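You operate a simulated robot arm through the tools that you are given. There is no shell and no other tool.

Carry out the task below with a simulated robot arm. There is one attempt and no reset: what you move stays moved.

JOB
Zero the counter and run the clamped motor five turns in reverse, then switch off and unplug it.
Fine: reverse rocker off again, orange plug back on its rest. Where these are worked on the way, their far stop is far enough and under half their travel is too little: reverse rocker.

It is judged by the outcome, as a careful person would: the job done as asked, and still so three seconds after it is handed in. It fails if anything else is knocked over, pushed out of place, dropped, spilled or broken.

ROBOT AND FRAMES
A 6-joint arm with a three-finger gripper, fixed in place. Base frame: the origin is at the foot of the arm, x ahead of it, y to its left, z up; the work surface is at about z = 780. Lengths are in mm, angles in rad, forces in N, time in s.
Its first joint turns from -2.897 to 2.897 rad. Payload 4.89 kg.
The TCP is the grasp point between the finger pads, 30 mm short of the fingertips. In the tool frame z runs along the fingers and y along their closing line. Largest opening 164 mm; the body of the gripper starts 125 mm behind the TCP.
Orientation is that of the tool frame in the base frame, as a unit quaternion [x, y, z, w]. With the fingers straight down and closing along the base's y, the tool's x points along the base's -x, its y along +y and its z along -z.

CONTROLS
- The arm moves only by the tool jog_arm. Its argument "series" is a list of rows, each a list of 7 numbers: the shift along the base's x, y, z in mm, then the turn, a rotation vector about the base's x, y, z in rad, then the gripper command, from -1 (shut) to 1 (fully open), values between in proportion. In form: [[tx, ty, tz, wx, wy, wz, hand], ...]. A call has 1 to 20 rows; each row is the pose to reach, as a shift and turn from the pose commanded when the call began. Rows are played at 5 a second. More than 50 mm and 0.15 rad between two rows, or a gripper value outside its range, and nothing of the call is played. Where a pose cannot be reached the arm comes as near as it can. A force on the tool above 90 N (or 10 N above the force at the start of the call, whichever is more), or a blocked arm, ends the call early, and 0.2 s more pass. Each finger travels about 108 mm/s and halts on what it meets, pressing with about 22 N; the grip force reading is that of the motor and also rises with nothing between the fingers. The clock runs only during rows and for 0.2 s after the last one: add rows that repeat a pose to give the fingers time. The reply holds the time, the measured pose of the TCP, the force on the tool along the base axes, the opening and the grip force, in the units named above and with some noise, with the torque about the TCP (base axes, N m) and any sound that the robot's microphone picked up.
- Cameras (640 x 400 px; columns grow to the right, rows downward): "scene" is fixed at [398.8, 499.9, 1402.5]; the picture's right is [-0.88, -0.48, 0.00], its down [-0.28, 0.51, -0.82] and it looks along [0.39, -0.72, -0.58] (base axes); focal length 317 px, centre (320, 200). "wrist" rides on the gripper at [76, -2, -152] in the tool frame; the picture's right is [0.02, 1.00, 0.00], its down [-0.88, 0.02, -0.47] and it looks along [-0.47, 0.01, 0.88] (tool axes); focal length 247 px, centre (320, 200). There is no depth. A picture from a camera that has moved, and an enlarged one, comes with that camera's place and axes in the base frame and with its lens.
- capture(camera): a new picture of that camera. It takes no simulated time.
- move_column(by): slides the trunk up (or, below 0, down) by that many mm; the arm rides with it, the base frame stays. It gives what a move gives, with no picture.
- close_up(camera, box): a new picture of the part [left, top, right, bottom] of that camera's present view, enlarged. It takes no simulated time.
- finish_job(): hands the job in; it is judged then, once.

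Nothing tells you positions but the pictures and the camera data. Unless the task says otherwise, let go and move clear before handing in.

The tools are called after ">>>" by a JSON object that holds its "fn" and its "kwargs". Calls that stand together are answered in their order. jog_arm: Moves the arm, as the interface text tells. Its arguments: {"type":"object","properties":{"series":{"type":"array","items":{"type":"array","items":{"type":"number"}}}},"required":["series"]} The other tools are called the same way: move_column (by) slides the trunk up or down; capture (camera) takes a picture; close_up (camera, box) takes an enlarged picture of a part of a camera's view; finish_job () hands the job in.

At the start:

```text
time: 0.0
eef_pos: [613.4, -79.9, 1127.0]
orientation: [0.0, 1.0, 0.0, 0.0]
wrist_force: [-0.6, -0.5, -0.3]
moment: [-0.01, -0.01, 0.04]
gripper_width: 164.2
finger_force: 0.0
trunk travel left (down, up): [-175.0, 215.0]
```

scene: 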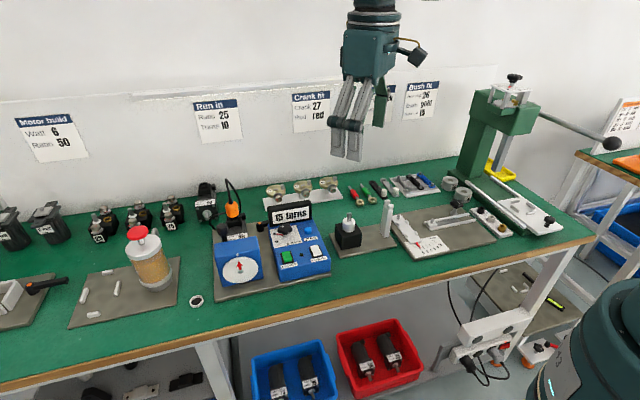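
wrist: 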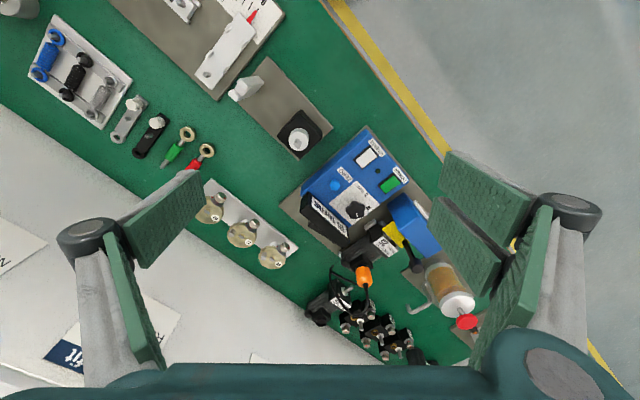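

I see a bench with a blue test station (dial, display, buttons, rocker) in the middle and an orange plug behind it. I'll enlarge the views to read the labels before I move anything.

>>> {"fn": "close_up", "kwargs": {"camera": "scene", "box": [190, 170, 350, 310]}}

>>> {"fn": "close_up", "kwargs": {"camera": "wrist", "box": [280, 110, 480, 350]}}

>>> {"fn": "close_up", "kwargs": {"camera": "scene", "box": [265, 195, 335, 285]}}

>>> {"fn": "close_up", "kwargs": {"camera": "wrist", "box": [300, 120, 420, 240]}}

```text
2.86 times, centred on (270, 240) of scene
camera zoom: at [398.8, 499.9, 1402.5], right [-0.88, -0.48, 0.0], down [-0.28, 0.51, -0.82], along [0.39, -0.72, -0.58], focal length 905 px, centre (463, 86)
```

zoom: 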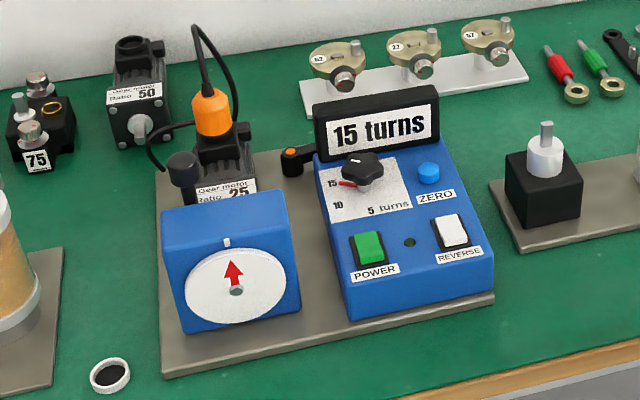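

```text
1.67 times, centred on (380, 230) of wrist
camera zoom: at [535.7, -84.1, 1279.1], right [-0.02, 1.0, 0.0], down [0.88, 0.02, 0.47], along [0.47, 0.01, -0.88], focal length 412 px, centre (220, 150)
```

zoom: 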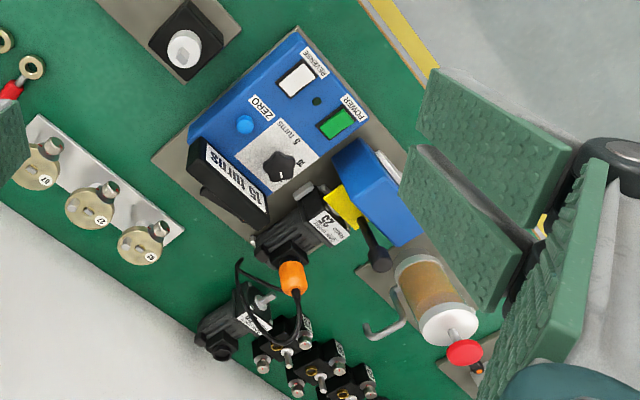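

```text
4.44 times, centred on (300, 240) of scene
camera zoom: at [398.8, 499.9, 1402.5], right [-0.88, -0.48, 0.0], down [-0.28, 0.51, -0.82], along [0.39, -0.72, -0.58], focal length 1408 px, centre (409, 22)
```

zoom: 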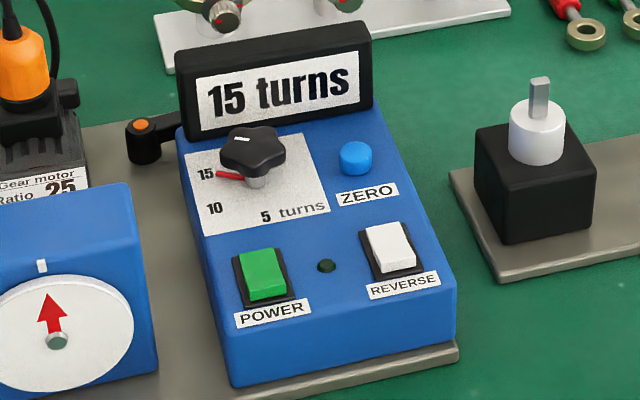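

```text
3.33 times, centred on (360, 180) of wrist
camera zoom: at [535.7, -84.1, 1279.1], right [-0.02, 1.0, 0.0], down [0.88, 0.02, 0.47], along [0.47, 0.01, -0.88], focal length 823 px, centre (187, 267)
```

zoom: 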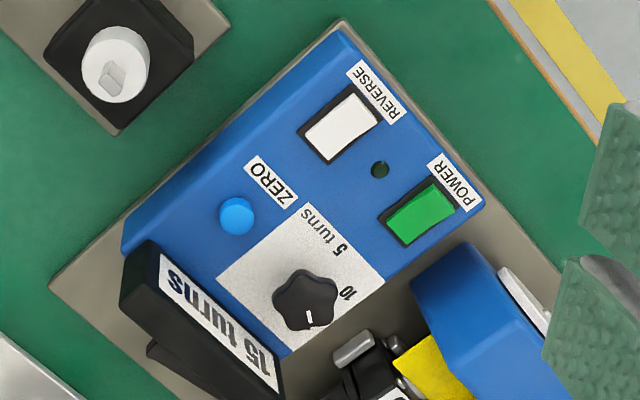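

The station is rotated about 45° in the base frame. I place POWER near (729,55,845), REVERSE near (679,3,845), ZERO near (733,-52,845), the turns knob near (777,-10,865) and the orange plug near (922,18,895). I'll shut the gripper and move over the station for a clearer look.

>>> {"fn": "jog_arm", "kwargs": {"series": [[10, 20, 0, 0, 0, 0, -0.2], [20, 40, 0, 0, 0, 0, -1], [30, 60, 0, 0, 0, 0, -1], [37, 80, 0, 0, 0, 0, -1], [37, 80, 0, 0, 0, 0, -1], [37, 80, 0, 0, 0, 0, -1]]}}

>>> {"fn": "capture", "kwargs": {"camera": "wrist"}}

>>> {"fn": "close_up", "kwargs": {"camera": "wrist", "box": [220, 90, 420, 215]}}

>>> {"fn": "close_up", "kwargs": {"camera": "wrist", "box": [220, 170, 420, 295]}}

>>> {"fn": "close_up", "kwargs": {"camera": "scene", "box": [205, 170, 285, 250]}}

```text
time: 1.4
eef_pos: [650.5, -1.8, 1126.6]
orientation: [0.0, 1.0, 0.0, 0.0]
wrist_force: [-0.1, 0.3, 1.1]
moment: [-0.02, 0.0, -0.03]
gripper_width: 0.0
finger_force: 21.7
trunk travel left (down, up): [-175.0, 215.0]
```

```text
taken
camera wrist: at [573.1, -3.8, 1279.1], right [-0.02, 1.0, 0.0], down [0.88, 0.02, 0.47], along [0.47, 0.01, -0.88], focal length 247 px, centre (320, 200)
```

wrist: 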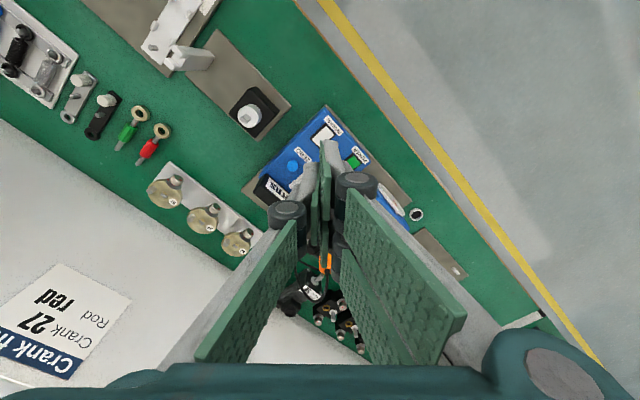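

```text
3.20 times, centred on (320, 152) of wrist
camera zoom: at [573.1, -3.8, 1279.1], right [-0.02, 1.0, 0.0], down [0.88, 0.02, 0.47], along [0.47, 0.01, -0.88], focal length 790 px, centre (320, 352)
```

zoom: 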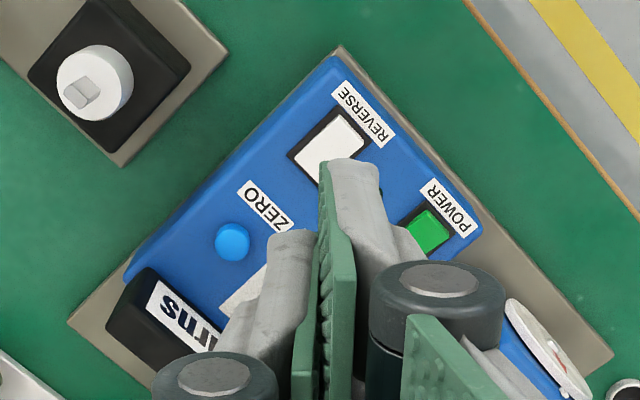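

```text
3.20 times, centred on (320, 232) of wrist
camera zoom: at [573.1, -3.8, 1279.1], right [-0.02, 1.0, 0.0], down [0.88, 0.02, 0.47], along [0.47, 0.01, -0.88], focal length 790 px, centre (320, 96)
```

zoom: 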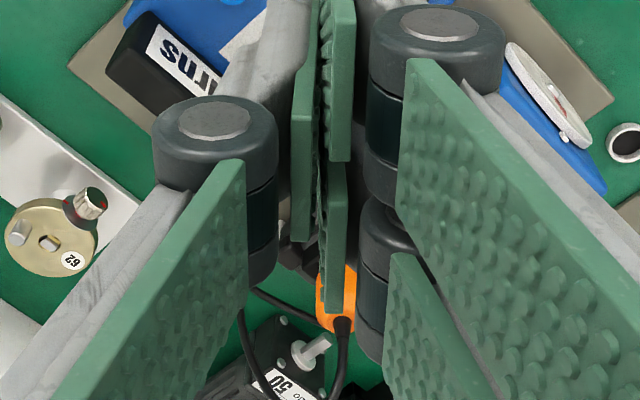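

```text
5.00 times, centred on (245, 210) of scene
camera zoom: at [398.8, 499.9, 1402.5], right [-0.88, -0.48, 0.0], down [-0.28, 0.51, -0.82], along [0.39, -0.72, -0.58], focal length 1584 px, centre (695, 150)
```

zoom: 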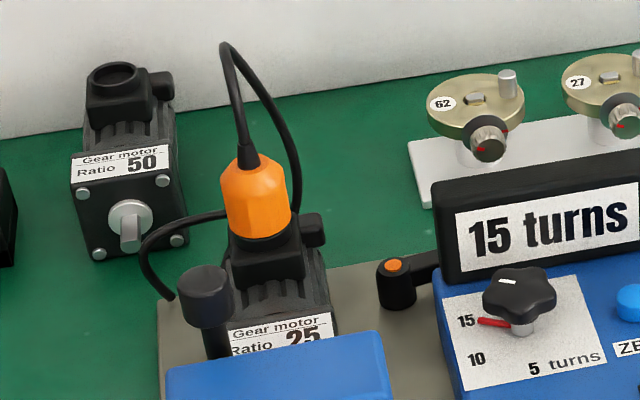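

There's a black stub with an orange top beside the display, which may be the plug's rest. The fingers hide it from here, so I'll open the gripper and look from lower down.

>>> {"fn": "jog_arm", "kwargs": {"series": [[10, -15, -20, 0, 0, 0, 0], [20, -30, -40, 0, 0, 0, 1], [30, -45, -60, 0, 0, 0, 1], [40, -60, -70, 0, 0, 0, 1], [40, -60, -70, 0, 0, 0, 1]]}}

>>> {"fn": "capture", "kwargs": {"camera": "wrist"}}

>>> {"fn": "close_up", "kwargs": {"camera": "wrist", "box": [280, 180, 440, 340]}}

>>> {"fn": "close_up", "kwargs": {"camera": "wrist", "box": [280, 60, 440, 220]}}

```text
time: 2.6
eef_pos: [689.9, -60.5, 1056.2]
orientation: [-0.001, 1.0, 0.0, 0.0]
wrist_force: [0.2, -0.3, 0.5]
moment: [0.05, 0.03, 0.05]
gripper_width: 164.1
finger_force: 0.0
trunk travel left (down, up): [-175.0, 215.0]
```

```text
taken
camera wrist: at [613.0, -64.1, 1209.1], right [-0.02, 1.0, 0.0], down [0.88, 0.02, 0.47], along [0.47, 0.01, -0.88], focal length 247 px, centre (320, 200)
```

wrist: 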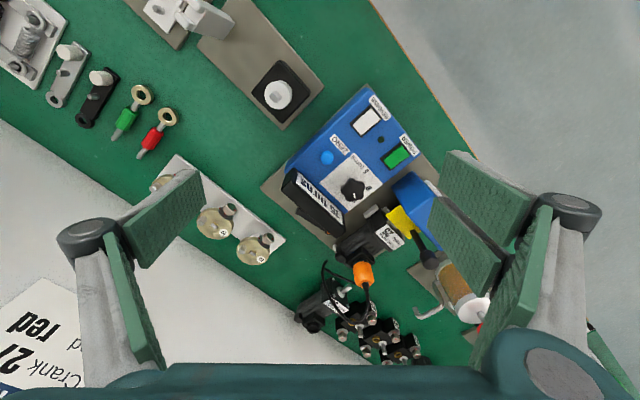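

```text
2.50 times, centred on (360, 260) of wrist
camera zoom: at [613.0, -64.1, 1209.1], right [-0.02, 1.0, 0.0], down [0.88, 0.02, 0.47], along [0.47, 0.01, -0.88], focal length 617 px, centre (220, 50)
```

zoom: 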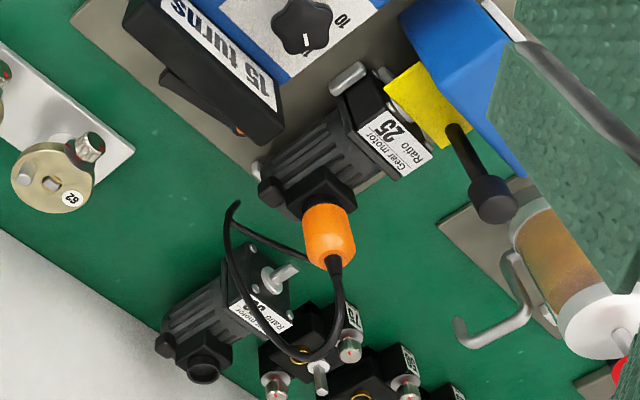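

```text
2.50 times, centred on (360, 140) of wrist
camera zoom: at [613.0, -64.1, 1209.1], right [-0.02, 1.0, 0.0], down [0.88, 0.02, 0.47], along [0.47, 0.01, -0.88], focal length 617 px, centre (220, 350)
```

zoom: 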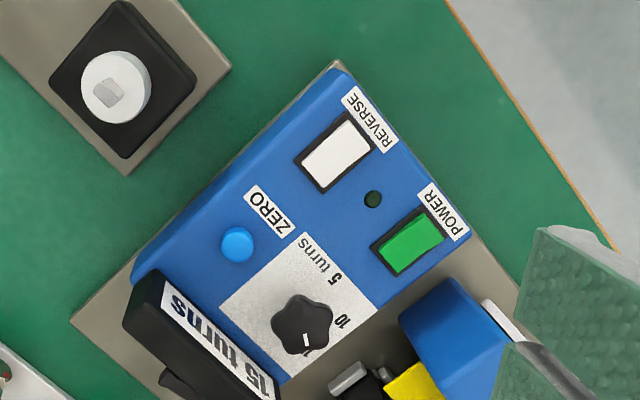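

The rest seems to be the low black stub with the orange top near (892,-44,815), with the plug near (925,20,890). I'll yaw the tool to -90° and view the stub from the +y side to confirm.

>>> {"fn": "jog_arm", "kwargs": {"series": [[18, 13, 5, 0, 0, -0.143, 1], [37, 26, 10, 0, 0, -0.286, 1], [55, 40, 10, 0, 0, -0.428, 1], [73, 53, 10, 0, 0, -0.571, 1], [92, 66, 10, 0, 0, -0.714, 1], [110, 80, 10, 0, 0, -0.857, 1], [128, 93, 10, 0, 0, -1.0, 1], [147, 106, 10, 0, 0, -1.142, 1], [165, 120, 10, 0, 0, -1.285, 1], [184, 133, 10, 0, 0, -1.428, 1], [202, 146, 10, 0, 0, -1.57, 1]]}}

>>> {"fn": "capture", "kwargs": {"camera": "wrist"}}

>>> {"fn": "close_up", "kwargs": {"camera": "wrist", "box": [240, 100, 400, 260]}}

>>> {"fn": "capture", "kwargs": {"camera": "scene"}}

```text
time: 5.0
eef_pos: [890.2, 85.5, 1068.2]
orientation: [0.707, 0.707, 0.0, 0.001]
wrist_force: [-0.7, -1.0, -0.4]
moment: [0.08, -0.1, -0.06]
gripper_width: 163.9
finger_force: 0.1
trunk travel left (down, up): [-175.0, 215.0]
```

```text
taken
camera wrist: at [888.7, 159.9, 1219.9], right [1.0, 0.02, 0.0], down [0.02, -0.88, 0.47], along [0.01, -0.47, -0.88], focal length 247 px, centre (320, 200)
```

wrist: 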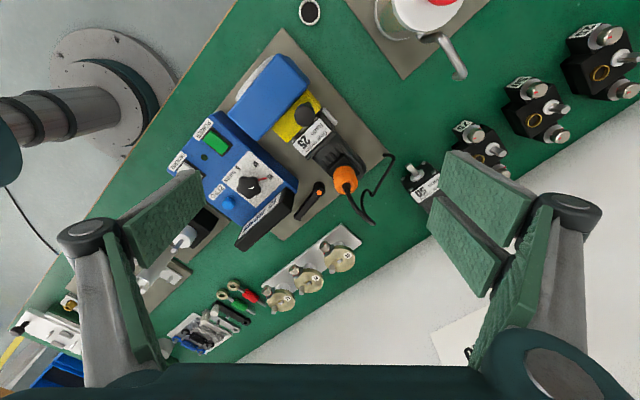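

```text
2.50 times, centred on (320, 180) of wrist
camera zoom: at [888.7, 159.9, 1219.9], right [1.0, 0.02, 0.0], down [0.02, -0.88, 0.47], along [0.01, -0.47, -0.88], focal length 617 px, centre (320, 250)
```

zoom: 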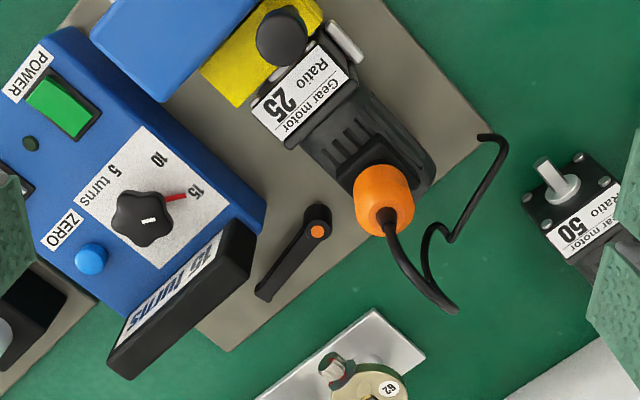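

```text
taken
```

scene: 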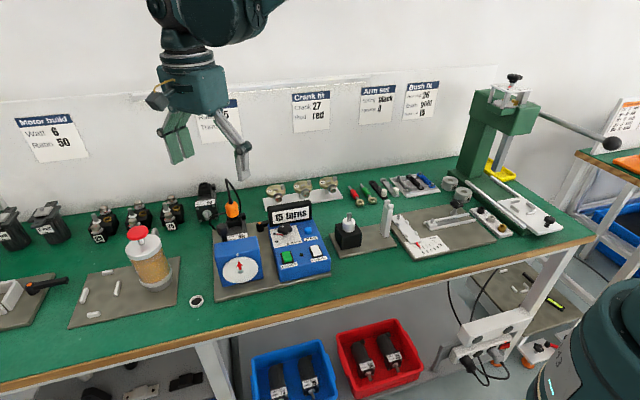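

Besides the orange plug on the motor there's a lever-like part with an orange cap. I'll zoom in to work out what it is and where the rest might be.

>>> {"fn": "close_up", "kwargs": {"camera": "wrist", "box": [285, 165, 365, 225]}}

>>> {"fn": "close_up", "kwargs": {"camera": "wrist", "box": [325, 135, 405, 235]}}

>>> {"fn": "close_up", "kwargs": {"camera": "wrist", "box": [270, 60, 350, 160]}}

>>> {"fn": "close_up", "kwargs": {"camera": "scene", "box": [215, 180, 275, 240]}}

```text
6.67 times, centred on (325, 195) of wrist
camera zoom: at [888.7, 159.9, 1219.9], right [1.0, 0.02, 0.0], down [0.02, -0.88, 0.47], along [0.01, -0.47, -0.88], focal length 1646 px, centre (287, 233)
```

zoom: 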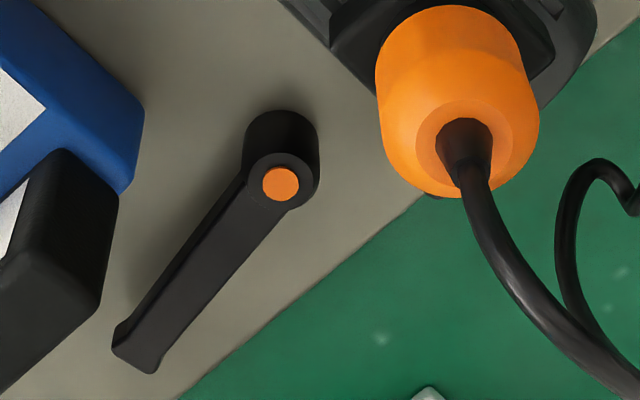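

```text
4.00 times, centred on (365, 185) of wrist
camera zoom: at [888.7, 159.9, 1219.9], right [1.0, 0.02, 0.0], down [0.02, -0.88, 0.47], along [0.01, -0.47, -0.88], focal length 988 px, centre (140, 260)
```

zoom: 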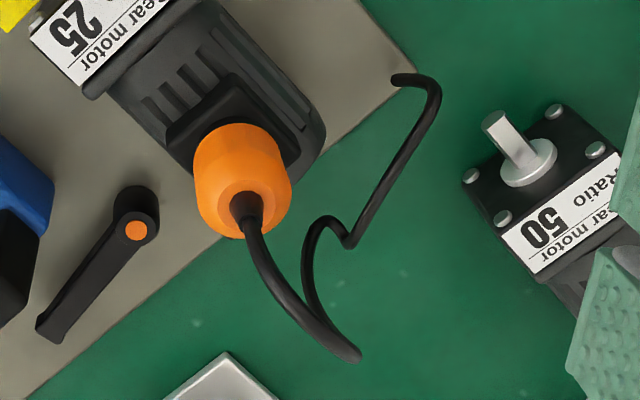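

```text
4.00 times, centred on (310, 110) of wrist
camera zoom: at [888.7, 159.9, 1219.9], right [1.0, 0.02, 0.0], down [0.02, -0.88, 0.47], along [0.01, -0.47, -0.88], focal length 988 px, centre (360, 560)
```

zoom: 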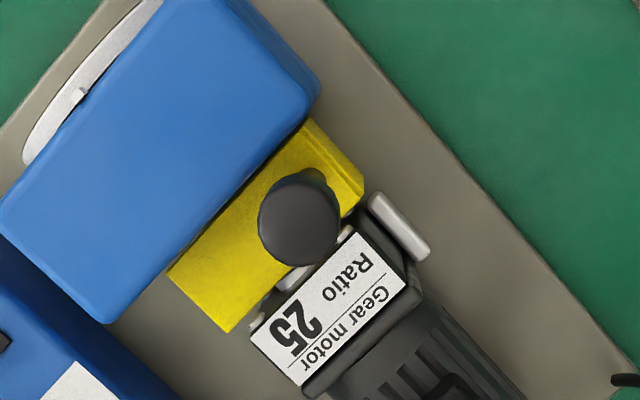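

```text
6.67 times, centred on (245, 210) of scene
camera zoom: at [398.8, 499.9, 1402.5], right [-0.88, -0.48, 0.0], down [-0.28, 0.51, -0.82], along [0.39, -0.72, -0.58], focal length 2112 px, centre (820, 133)
```

zoom: 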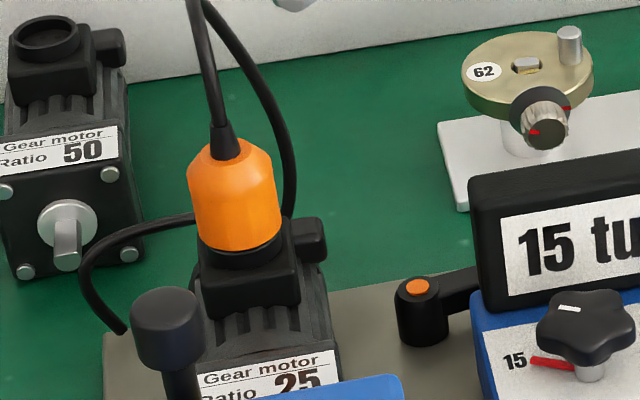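

The orange-capped part looks like an ordinary clamp lever, so I'll check the other candidates for the plug's rest: the ring on the bench by the station and the areas around the base plate.

>>> {"fn": "close_up", "kwargs": {"camera": "scene", "box": [170, 270, 230, 320]}}

>>> {"fn": "close_up", "kwargs": {"camera": "wrist", "box": [270, 0, 350, 60]}}

>>> {"fn": "close_up", "kwargs": {"camera": "wrist", "box": [170, 180, 330, 300]}}

>>> {"fn": "close_up", "kwargs": {"camera": "scene", "box": [80, 160, 240, 300]}}

>>> {"fn": "close_up", "kwargs": {"camera": "scene", "box": [320, 160, 560, 280]}}

>>> {"fn": "close_up", "kwargs": {"camera": "scene", "box": [420, 280, 580, 400]}}

```text
8.00 times, centred on (200, 295) of scene
camera zoom: at [398.8, 499.9, 1402.5], right [-0.88, -0.48, 0.0], down [-0.28, 0.51, -0.82], along [0.39, -0.72, -0.58], focal length 2534 px, centre (1280, -560)
```

zoom: 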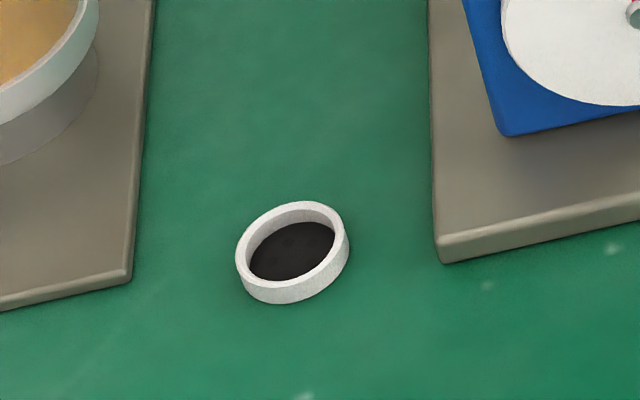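

```text
6.67 times, centred on (310, 30) of wrist
camera zoom: at [888.7, 159.9, 1219.9], right [1.0, 0.02, 0.0], down [0.02, -0.88, 0.47], along [0.01, -0.47, -0.88], focal length 1646 px, centre (387, 1333)
```

zoom: 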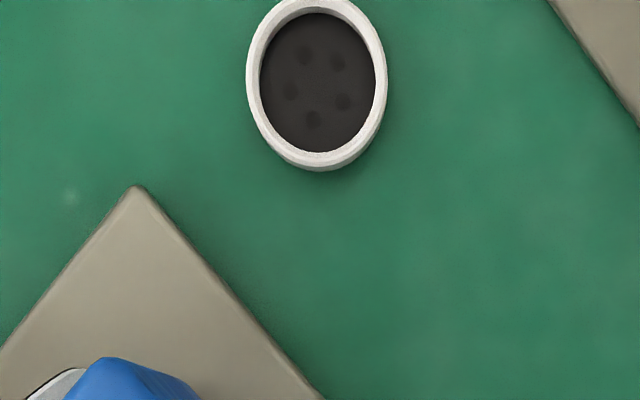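

```text
3.33 times, centred on (250, 240) of wrist
camera zoom: at [888.7, 159.9, 1219.9], right [1.0, 0.02, 0.0], down [0.02, -0.88, 0.47], along [0.01, -0.47, -0.88], focal length 823 px, centre (553, 67)
```

zoom: 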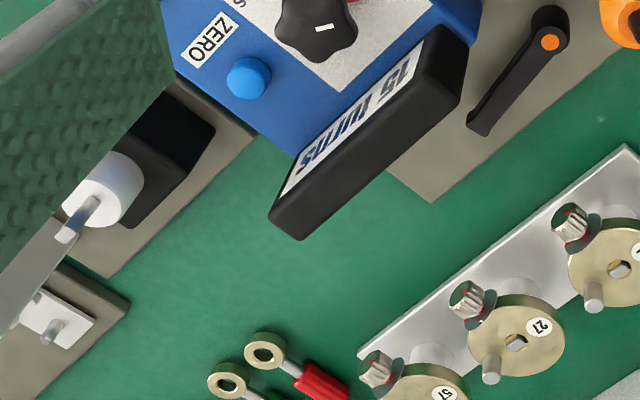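

```text
2.86 times, centred on (160, 230) of scene
camera zoom: at [398.8, 499.9, 1402.5], right [-0.88, -0.48, 0.0], down [-0.28, 0.51, -0.82], along [0.39, -0.72, -0.58], focal length 905 px, centre (777, 114)
```

zoom: 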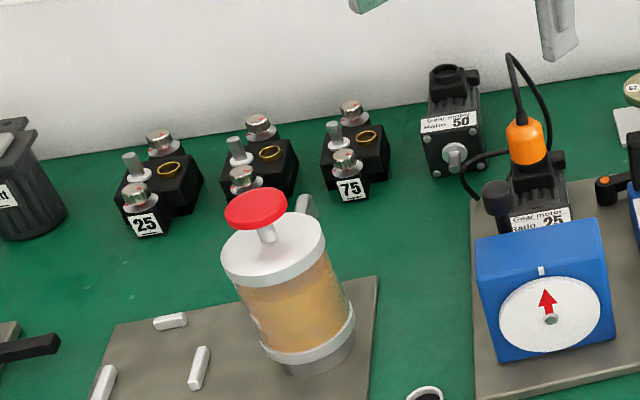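

```text
2.67 times, centred on (440, 220) of scene
camera zoom: at [398.8, 499.9, 1402.5], right [-0.88, -0.48, 0.0], down [-0.28, 0.51, -0.82], along [0.39, -0.72, -0.58], focal length 845 px, centre (0, 147)
```

zoom: 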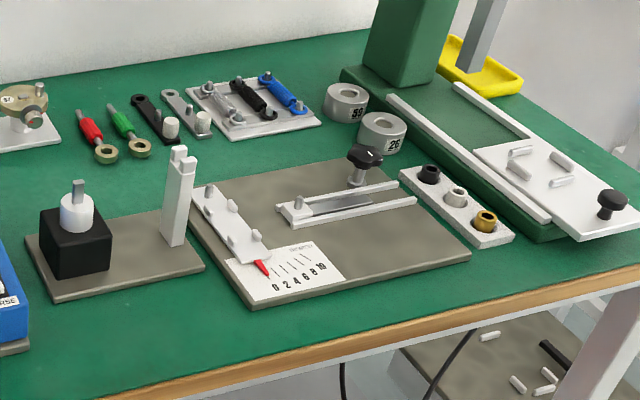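

```text
3.33 times, centred on (500, 340) of scene
camera zoom: at [398.8, 499.9, 1402.5], right [-0.88, -0.48, 0.0], down [-0.28, 0.51, -0.82], along [0.39, -0.72, -0.58], focal length 1056 px, centre (-280, -267)
```

zoom: 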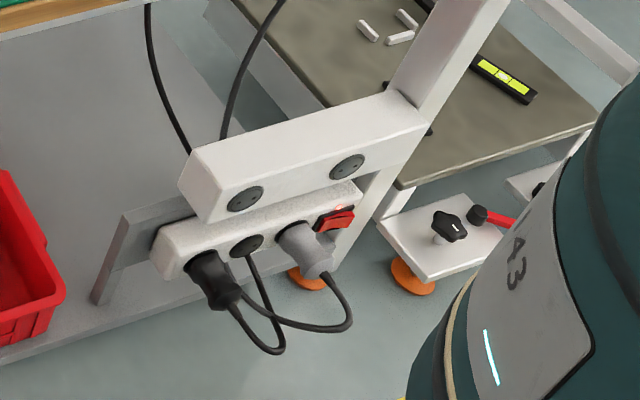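

The white ring near (872,229) has a dark floor with five dots, like a pin pattern, so it may be the plug's parking rest. I'll move closer to check it.

>>> {"fn": "jog_arm", "kwargs": {"series": [[-10, 30, 0, 0, 0, 0, 1], [-20, 60, 0, 0, 0, 0, 0.6], [-30, 90, -15, 0, 0, 0, 0.6], [-40, 120, -30, 0, 0, 0, 0.6], [-40, 140, -50, 0, 0, 0, 0.6]]}}

>>> {"fn": "capture", "kwargs": {"camera": "wrist"}}

>>> {"fn": "close_up", "kwargs": {"camera": "wrist", "box": [300, 100, 380, 160]}}

>>> {"fn": "close_up", "kwargs": {"camera": "wrist", "box": [280, 200, 380, 280]}}

```text
time: 6.2
eef_pos: [851.4, 224.5, 1016.0]
orientation: [0.707, 0.707, -0.001, 0.0]
wrist_force: [0.3, 0.1, 0.7]
moment: [0.14, -0.08, 0.0]
gripper_width: 131.5
finger_force: 0.1
trunk travel left (down, up): [-175.0, 215.0]
```

```text
taken
camera wrist: at [848.8, 299.4, 1169.8], right [1.0, 0.02, 0.0], down [0.02, -0.88, 0.47], along [0.01, -0.47, -0.88], focal length 247 px, centre (320, 200)
```

wrist: 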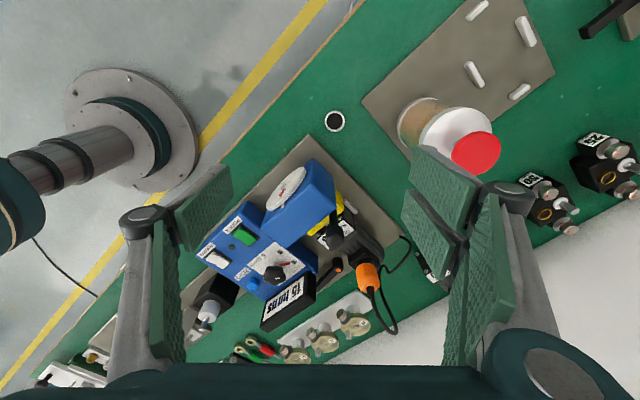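

```text
6.67 times, centred on (340, 130) of wrist
camera zoom: at [848.8, 299.4, 1169.8], right [1.0, 0.02, 0.0], down [0.02, -0.88, 0.47], along [0.01, -0.47, -0.88], focal length 1646 px, centre (187, 667)
```

zoom: 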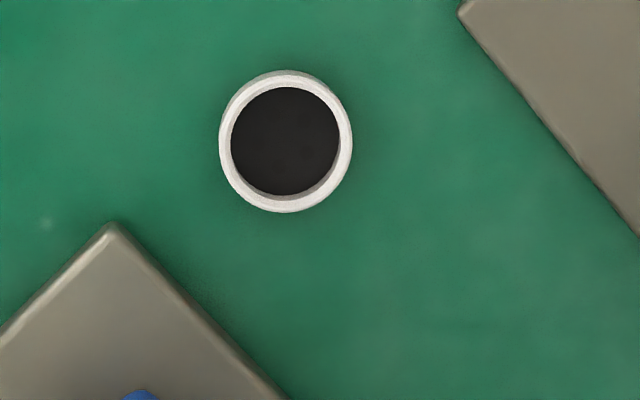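

```text
5.00 times, centred on (330, 240) of wrist
camera zoom: at [848.8, 299.4, 1169.8], right [1.0, 0.02, 0.0], down [0.02, -0.88, 0.47], along [0.01, -0.47, -0.88], focal length 1235 px, centre (270, 0)
```

zoom: 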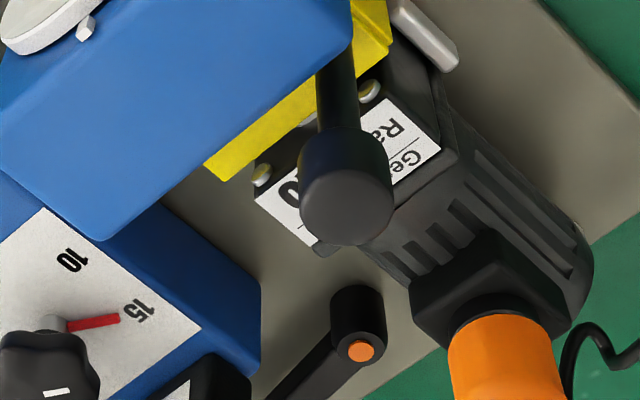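

I'm taking the white ring at (872,229) as the plug's rest, because its size matches the motor's socket collar. First I'll set the turns knob to 5. I'll move above it, yawed so the fingers stay clear of the display.

>>> {"fn": "jog_arm", "kwargs": {"series": [[-10, -35, 0, 0, 0, 0.05, 0.4], [-23, -75, 0, 0, 0, 0.1, 0.0], [-36, -115, 0, 0, 0, 0.15, -0.2], [-50, -155, -10, 0, 0, 0.2, -0.22], [-63, -195, -25, 0, 0, 0.25, -0.22], [-75, -234, -45, 0, 0, 0.28, -0.22], [-75, -234, -57, 0, 0, 0.28, -0.22]]}}

>>> {"fn": "capture", "kwargs": {"camera": "wrist"}}

>>> {"fn": "close_up", "kwargs": {"camera": "wrist", "box": [260, 90, 380, 210]}}

>>> {"fn": "close_up", "kwargs": {"camera": "scene", "box": [250, 170, 350, 290]}}

```text
time: 7.8
eef_pos: [777.4, -9.4, 958.9]
orientation: [0.6, 0.8, 0.0, 0.0]
wrist_force: [-1.2, -0.5, -0.7]
moment: [-0.01, -0.05, -0.04]
gripper_width: 63.8
finger_force: 0.0
trunk travel left (down, up): [-175.0, 215.0]
```

```text
taken
camera wrist: at [753.7, 61.7, 1111.8], right [0.95, 0.3, 0.0], down [0.26, -0.84, 0.47], along [0.14, -0.45, -0.88], focal length 247 px, centre (320, 200)
```

wrist: 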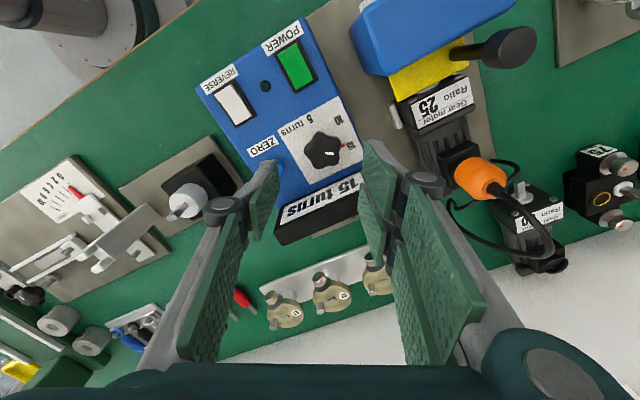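

```text
3.33 times, centred on (320, 150) of wrist
camera zoom: at [753.7, 61.7, 1111.8], right [0.95, 0.3, 0.0], down [0.26, -0.84, 0.47], along [0.14, -0.45, -0.88], focal length 823 px, centre (320, 367)
```

zoom: 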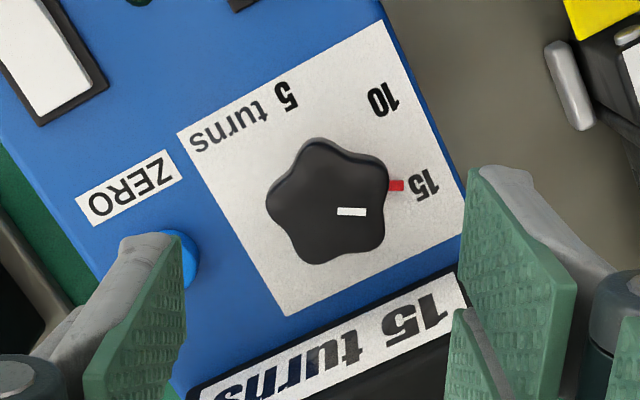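

```text
3.33 times, centred on (300, 230) of scene
camera zoom: at [398.8, 499.9, 1402.5], right [-0.88, -0.48, 0.0], down [-0.28, 0.51, -0.82], along [0.39, -0.72, -0.58], focal length 1056 px, centre (387, 100)
```

zoom: 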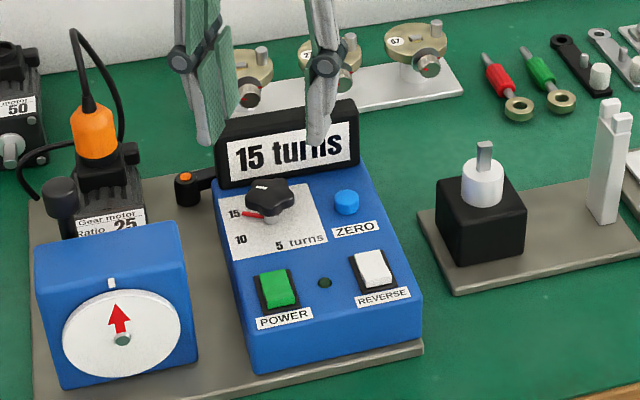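

The tool is centred over the knob, with the star's lobes well placed for the pads, and the pointer is at 15. I'll descend, grip and turn it 60° counter-clockwise toward 10.

>>> {"fn": "jog_arm", "kwargs": {"series": [[2, -1, -35, 0, 0, 0, -0.3], [2, -1, -65, 0, 0, 0, -0.35], [2, -1, -78, 0, 0, 0, -0.35], [2, -1, -78, 0, 0, 0, -1], [2, -1, -78, 0, 0, 0, -1]]}}

>>> {"fn": "close_up", "kwargs": {"camera": "wrist", "box": [240, 90, 400, 250]}}

>>> {"fn": "close_up", "kwargs": {"camera": "scene", "box": [250, 190, 330, 270]}}

```text
time: 8.3
eef_pos: [782.4, -11.8, 916.1]
orientation: [0.602, 0.799, 0.001, 0.003]
wrist_force: [-1.6, -0.5, 0.8]
moment: [0.09, -0.22, 0.0]
gripper_width: 57.8
finger_force: 0.1
trunk travel left (down, up): [-175.0, 215.0]
stopped in row 2: the force on the tool passed its limit at 104 N (the readings are from after the stop); the commanded pose is now the measured one
```

```text
2.50 times, centred on (320, 170) of wrist
camera zoom: at [758.4, 60.5, 1068.3], right [0.95, 0.3, 0.01], down [0.26, -0.84, 0.48], along [0.15, -0.45, -0.88], focal length 617 px, centre (320, 275)
```

zoom: 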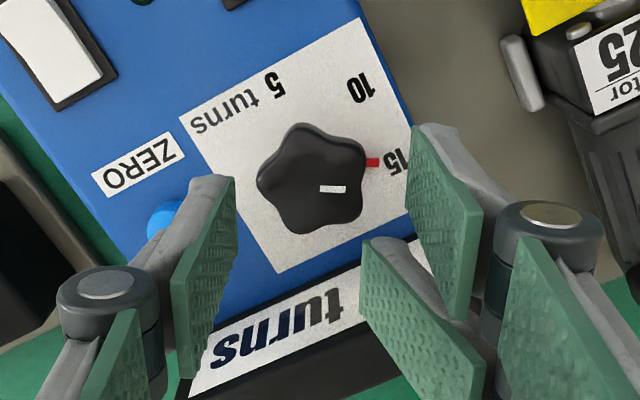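

```text
5.00 times, centred on (290, 230) of scene
camera zoom: at [398.8, 499.9, 1402.5], right [-0.88, -0.48, 0.0], down [-0.28, 0.51, -0.82], along [0.39, -0.72, -0.58], focal length 1584 px, centre (470, 50)
```

zoom: 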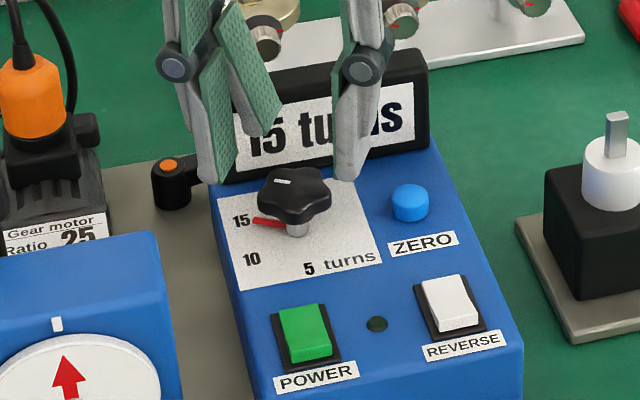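

The tool met about 104 N at z≈916, probably one of the rear fingers landing on the display top. I'll back up and look at the real shape of the gripper.

>>> {"fn": "jog_arm", "kwargs": {"series": [[0, 0, 20, 0, 0, 0, -0.22], [0, 0, 50, 0, 0, 0, -0.22], [0, 0, 90, 0, 0, 0, -0.22], [0, 0, 90, 0, 0, 0, -0.22]]}}

>>> {"fn": "close_up", "kwargs": {"camera": "scene", "box": [220, 40, 360, 240]}}

>>> {"fn": "capture", "kwargs": {"camera": "wrist"}}

>>> {"fn": "capture", "kwargs": {"camera": "scene"}}

```text
time: 9.3
eef_pos: [782.5, -10.5, 1006.1]
orientation: [0.601, 0.799, 0.002, 0.003]
wrist_force: [-0.5, -0.2, 1.6]
moment: [0.03, -0.05, -0.01]
gripper_width: 64.0
finger_force: 0.0
trunk travel left (down, up): [-175.0, 215.0]
```

```text
2.00 times, centred on (290, 140) of scene
camera zoom: at [398.8, 499.9, 1402.5], right [-0.88, -0.48, 0.0], down [-0.28, 0.51, -0.82], along [0.39, -0.72, -0.58], focal length 634 px, centre (380, 320)
```

zoom: 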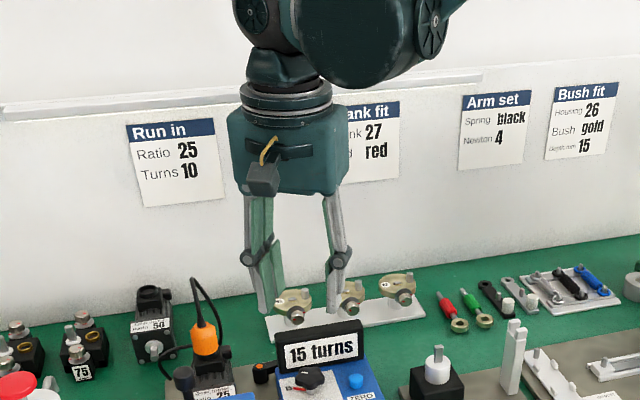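

```text
taken
camera wrist: at [758.4, 60.7, 1159.0], right [0.95, 0.3, 0.01], down [0.26, -0.84, 0.48], along [0.15, -0.45, -0.88], focal length 247 px, centre (320, 200)
```

wrist: 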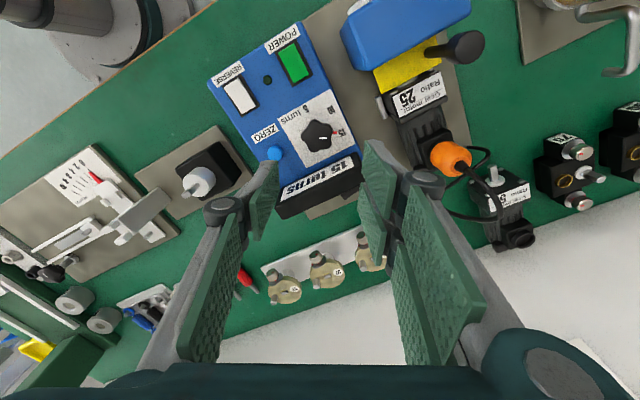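

```text
taken
```

scene: 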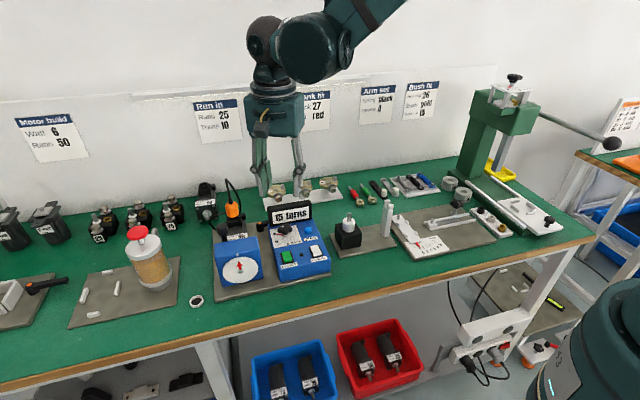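

The gripper has one finger on the tool's −y side and a pair about 36 mm apart on its +y side, and that pair caught the display. I'll yaw to −0.66 so the pair sits at the panel's left, clear of the display, and check from above.

>>> {"fn": "jog_arm", "kwargs": {"series": [[-1, 0, 0, 0, 0, 0.15, -0.22], [-2, 0, 0, 0, 0, 0.3, -0.22], [-2, 0, 0, 0, 0, 0.45, -0.22], [-2, 0, -15, 0, 0, 0.6, -0.22], [-2, 0, -35, 0, 0, 0.627, -0.22], [-2, 0, -46, 0, 0, 0.627, -0.22]]}}

>>> {"fn": "capture", "kwargs": {"camera": "wrist"}}

>>> {"fn": "close_up", "kwargs": {"camera": "wrist", "box": [240, 80, 400, 240]}}

>>> {"fn": "close_up", "kwargs": {"camera": "scene", "box": [230, 150, 350, 270]}}

```text
time: 10.7
eef_pos: [781.8, -11.4, 961.1]
orientation: [0.324, 0.946, 0.003, 0.003]
wrist_force: [0.3, -0.8, -0.1]
moment: [0.0, 0.0, 0.0]
gripper_width: 63.8
finger_force: 0.0
trunk travel left (down, up): [-175.0, 215.0]
```

```text
taken
camera wrist: at [719.2, 33.3, 1112.8], right [0.6, 0.8, 0.01], down [0.7, -0.53, 0.48], along [0.39, -0.28, -0.88], focal length 247 px, centre (320, 200)
```

wrist: 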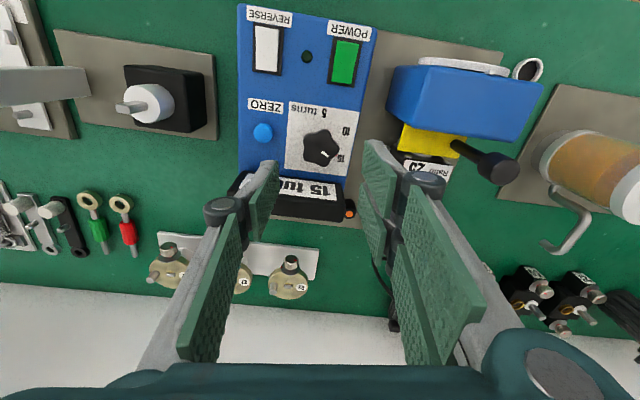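

```text
2.50 times, centred on (320, 160) of wrist
camera zoom: at [719.2, 33.3, 1112.8], right [0.6, 0.8, 0.01], down [0.7, -0.53, 0.48], along [0.39, -0.28, -0.88], focal length 617 px, centre (320, 300)
```

zoom: 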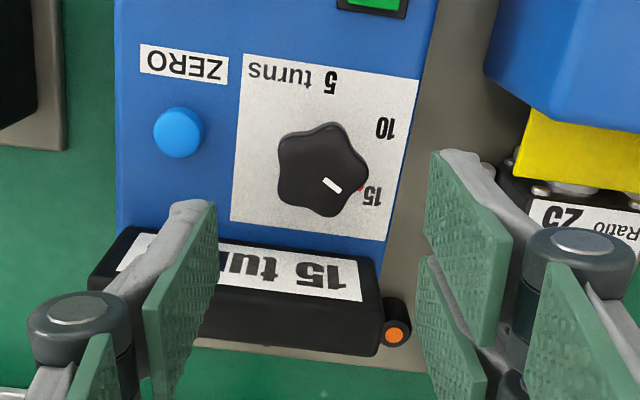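

```text
3.33 times, centred on (290, 210) of scene
camera zoom: at [398.8, 499.9, 1402.5], right [-0.88, -0.48, 0.0], down [-0.28, 0.51, -0.82], along [0.39, -0.72, -0.58], focal length 1056 px, centre (420, 167)
```

zoom: 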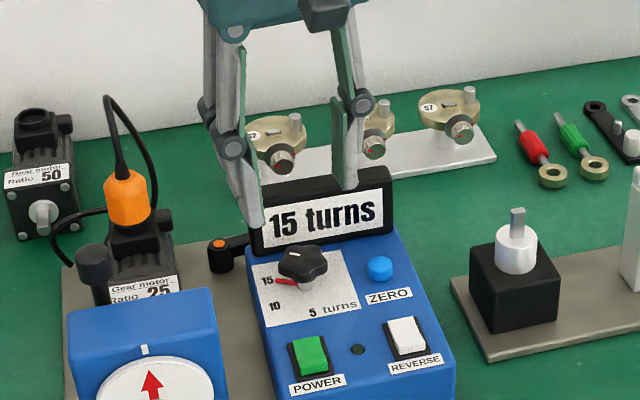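

The view now shows the pair to the left of the display and the knob centred between the fingers. I'll descend slowly, grip the knob and check.

>>> {"fn": "jog_arm", "kwargs": {"series": [[-1, 2, -20, 0, 0, 0, -0.3], [-1, 2, -38, 0, 0, 0, -0.3], [-1, 2, -53, 0, 0, 0, -0.3], [-1, 2, -65, 0, 0, 0, -0.3], [-1, 2, -75, 0, 0, 0, -0.3], [-1, 2, -81, 0, 0, 0, -0.3]]}}

>>> {"fn": "close_up", "kwargs": {"camera": "wrist", "box": [220, 80, 420, 280]}}

>>> {"fn": "close_up", "kwargs": {"camera": "scene", "box": [240, 180, 340, 280]}}

```text
time: 12.1
eef_pos: [781.9, -8.3, 880.0]
orientation: [0.325, 0.946, 0.003, 0.003]
wrist_force: [0.0, -0.3, 0.3]
moment: [-0.07, -0.04, 0.01]
gripper_width: 57.6
finger_force: 0.2
trunk travel left (down, up): [-175.0, 215.0]
```

```text
2.00 times, centred on (320, 180) of wrist
camera zoom: at [718.5, 35.4, 1031.7], right [0.6, 0.8, 0.01], down [0.7, -0.53, 0.48], along [0.39, -0.28, -0.88], focal length 494 px, centre (320, 240)
```

zoom: 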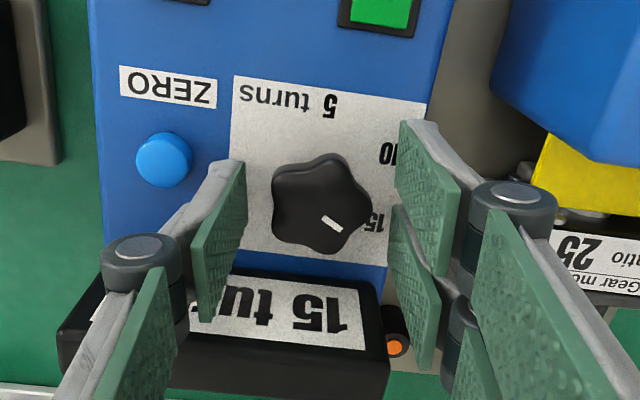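

```text
4.00 times, centred on (290, 230) of scene
camera zoom: at [398.8, 499.9, 1402.5], right [-0.88, -0.48, 0.0], down [-0.28, 0.51, -0.82], along [0.39, -0.72, -0.58], focal length 1267 px, centre (440, 80)
```

zoom: 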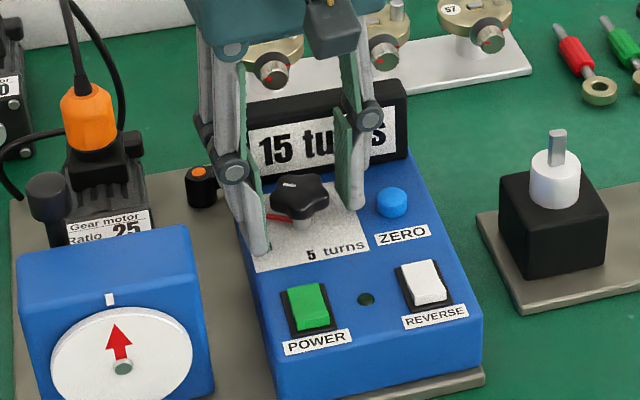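

The fingers straddle the knob without contact. Next I'll close and turn it 40° counter-clockwise.

>>> {"fn": "jog_arm", "kwargs": {"series": [[0, 0, 0, 0, 0, 0, -1], [0, 0, 0, 0, 0, 0, -1], [0, 0, 0, 0, 0, 0.1, -1], [0, 0, 0, 0, 0, 0.22, -1], [0, 0, 0, 0, 0, 0.34, -1], [0, 0, 0, 0, 0, 0.46, -1], [0, 0, 0, 0, 0, 0.58, -1], [0, 0, 0, 0, 0, 0.7, -1], [0, 0, 0, 0, 0, 0.7, -1]]}}

>>> {"fn": "close_up", "kwargs": {"camera": "wrist", "box": [220, 80, 420, 280]}}

>>> {"fn": "close_up", "kwargs": {"camera": "scene", "box": [240, 180, 340, 280]}}

```text
time: 14.1
eef_pos: [781.3, -7.9, 879.6]
orientation: [-0.019, 1.0, 0.003, 0.002]
wrist_force: [4.6, 5.3, -11.2]
moment: [0.18, -0.2, -0.01]
gripper_width: 35.6
finger_force: 44.7
trunk travel left (down, up): [-175.0, 215.0]
```

```text
2.00 times, centred on (320, 180) of wrist
camera zoom: at [704.0, -15.3, 1031.7], right [-0.06, 1.0, 0.01], down [0.88, 0.05, 0.48], along [0.47, 0.04, -0.88], focal length 494 px, centre (320, 240)
```

zoom: 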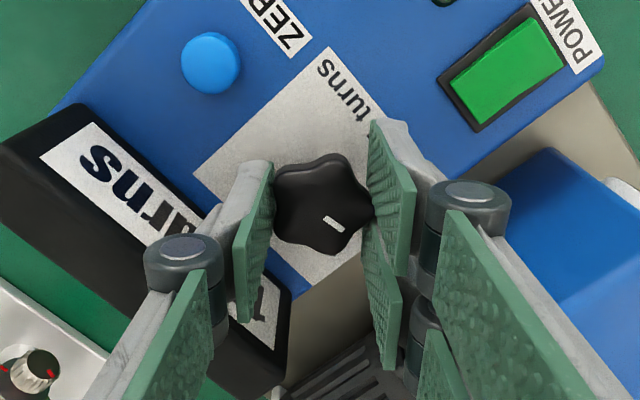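

```text
4.00 times, centred on (290, 230) of scene
camera zoom: at [398.8, 499.9, 1402.5], right [-0.88, -0.48, 0.0], down [-0.28, 0.51, -0.82], along [0.39, -0.72, -0.58], focal length 1267 px, centre (440, 80)
```

zoom: 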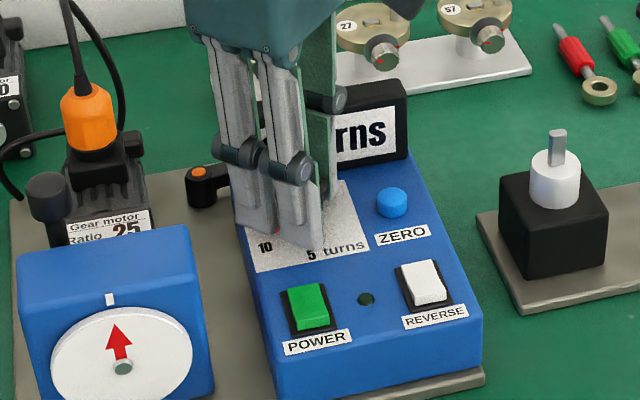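

The knob turned with the gripper. I'll open, swing back 40°, re-grip and turn another 40°.

>>> {"fn": "jog_arm", "kwargs": {"series": [[0, 0, 0, 0, 0, 0, -0.36], [0, 0, 0, 0, 0, 0, -0.36], [0, 0, 0, 0, 0, -0.12, -0.36], [0, 0, 0, 0, 0, -0.26, -0.36], [0, 0, 0, 0, 0, -0.4, -0.36], [0, 0, 0, 0, 0, -0.55, -0.36], [0, 0, 0, 0, 0, -0.7, -0.36], [0, 0, 0, 0, 0, -0.7, -0.36]]}}

>>> {"fn": "close_up", "kwargs": {"camera": "wrist", "box": [220, 80, 420, 280]}}

>>> {"fn": "close_up", "kwargs": {"camera": "scene", "box": [240, 180, 340, 280]}}

```text
time: 15.9
eef_pos: [781.1, -9.8, 879.8]
orientation: [0.325, 0.946, 0.003, 0.003]
wrist_force: [-0.4, 0.5, -0.1]
moment: [-0.03, 0.03, 0.0]
gripper_width: 52.8
finger_force: 0.0
trunk travel left (down, up): [-175.0, 215.0]
```

```text
2.00 times, centred on (320, 180) of wrist
camera zoom: at [718.0, 35.1, 1032.0], right [0.6, 0.8, 0.01], down [0.7, -0.53, 0.48], along [0.38, -0.28, -0.88], focal length 494 px, centre (320, 240)
```

zoom: 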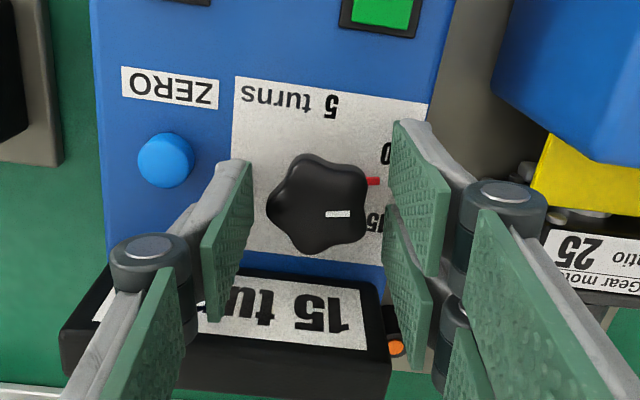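

```text
4.00 times, centred on (290, 230) of scene
camera zoom: at [398.8, 499.9, 1402.5], right [-0.88, -0.48, 0.0], down [-0.28, 0.51, -0.82], along [0.39, -0.72, -0.58], focal length 1267 px, centre (440, 80)
```

zoom: 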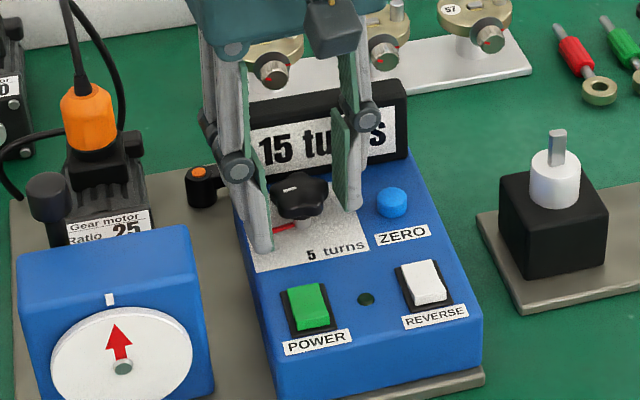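

The pointer moved about 40° and now sits between 15 and 10. Re-gripping and turning again.

>>> {"fn": "jog_arm", "kwargs": {"series": [[0, 0, 0, 0, 0, 0, -1], [0, 0, 0, 0, 0, 0, -1], [0, 0, 0, 0, 0, 0.1, -1], [0, 0, 0, 0, 0, 0.22, -1], [0, 0, 0, 0, 0, 0.34, -1], [0, 0, 0, 0, 0, 0.46, -1], [0, 0, 0, 0, 0, 0.58, -1], [0, 0, 0, 0, 0, 0.7, -1], [0, 0, 0, 0, 0, 0.7, -1], [0, 0, 0, 0, 0, 0.7, -0.36], [0, 0, 0, 0, 0, 0.7, -0.36], [0, 0, 0, 0, 0, 0.57, -0.36], [0, 0, 0, 0, 0, 0.43, -0.36], [0, 0, 0, 0, 0, 0.28, -0.36], [0, 0, 0, 0, 0, 0.14, -0.36], [0, 0, 0, 0, 0, 0, -0.36], [0, 0, 0, 0, 0, 0, -0.36]]}}

>>> {"fn": "close_up", "kwargs": {"camera": "wrist", "box": [220, 80, 420, 280]}}

>>> {"fn": "close_up", "kwargs": {"camera": "scene", "box": [240, 180, 340, 280]}}

```text
time: 19.5
eef_pos: [781.3, -9.4, 880.1]
orientation: [0.326, 0.946, 0.003, 0.003]
wrist_force: [-0.1, 0.3, 0.2]
moment: [-0.01, 0.0, 0.01]
gripper_width: 52.6
finger_force: 0.0
trunk travel left (down, up): [-175.0, 215.0]
```

```text
2.00 times, centred on (320, 180) of wrist
camera zoom: at [718.2, 35.1, 1032.1], right [0.6, 0.8, 0.01], down [0.7, -0.53, 0.48], along [0.38, -0.28, -0.88], focal length 494 px, centre (320, 240)
```

zoom: 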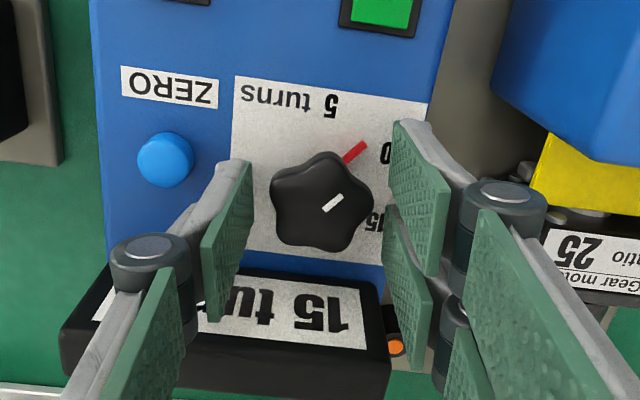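

```text
4.00 times, centred on (290, 230) of scene
camera zoom: at [398.8, 499.9, 1402.5], right [-0.88, -0.48, 0.0], down [-0.28, 0.51, -0.82], along [0.39, -0.72, -0.58], focal length 1267 px, centre (440, 80)
```

zoom: 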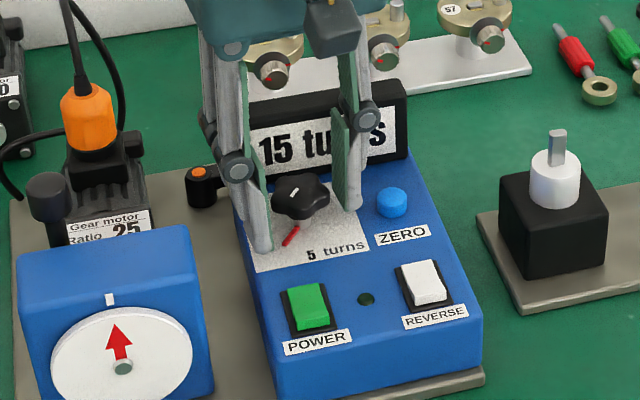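

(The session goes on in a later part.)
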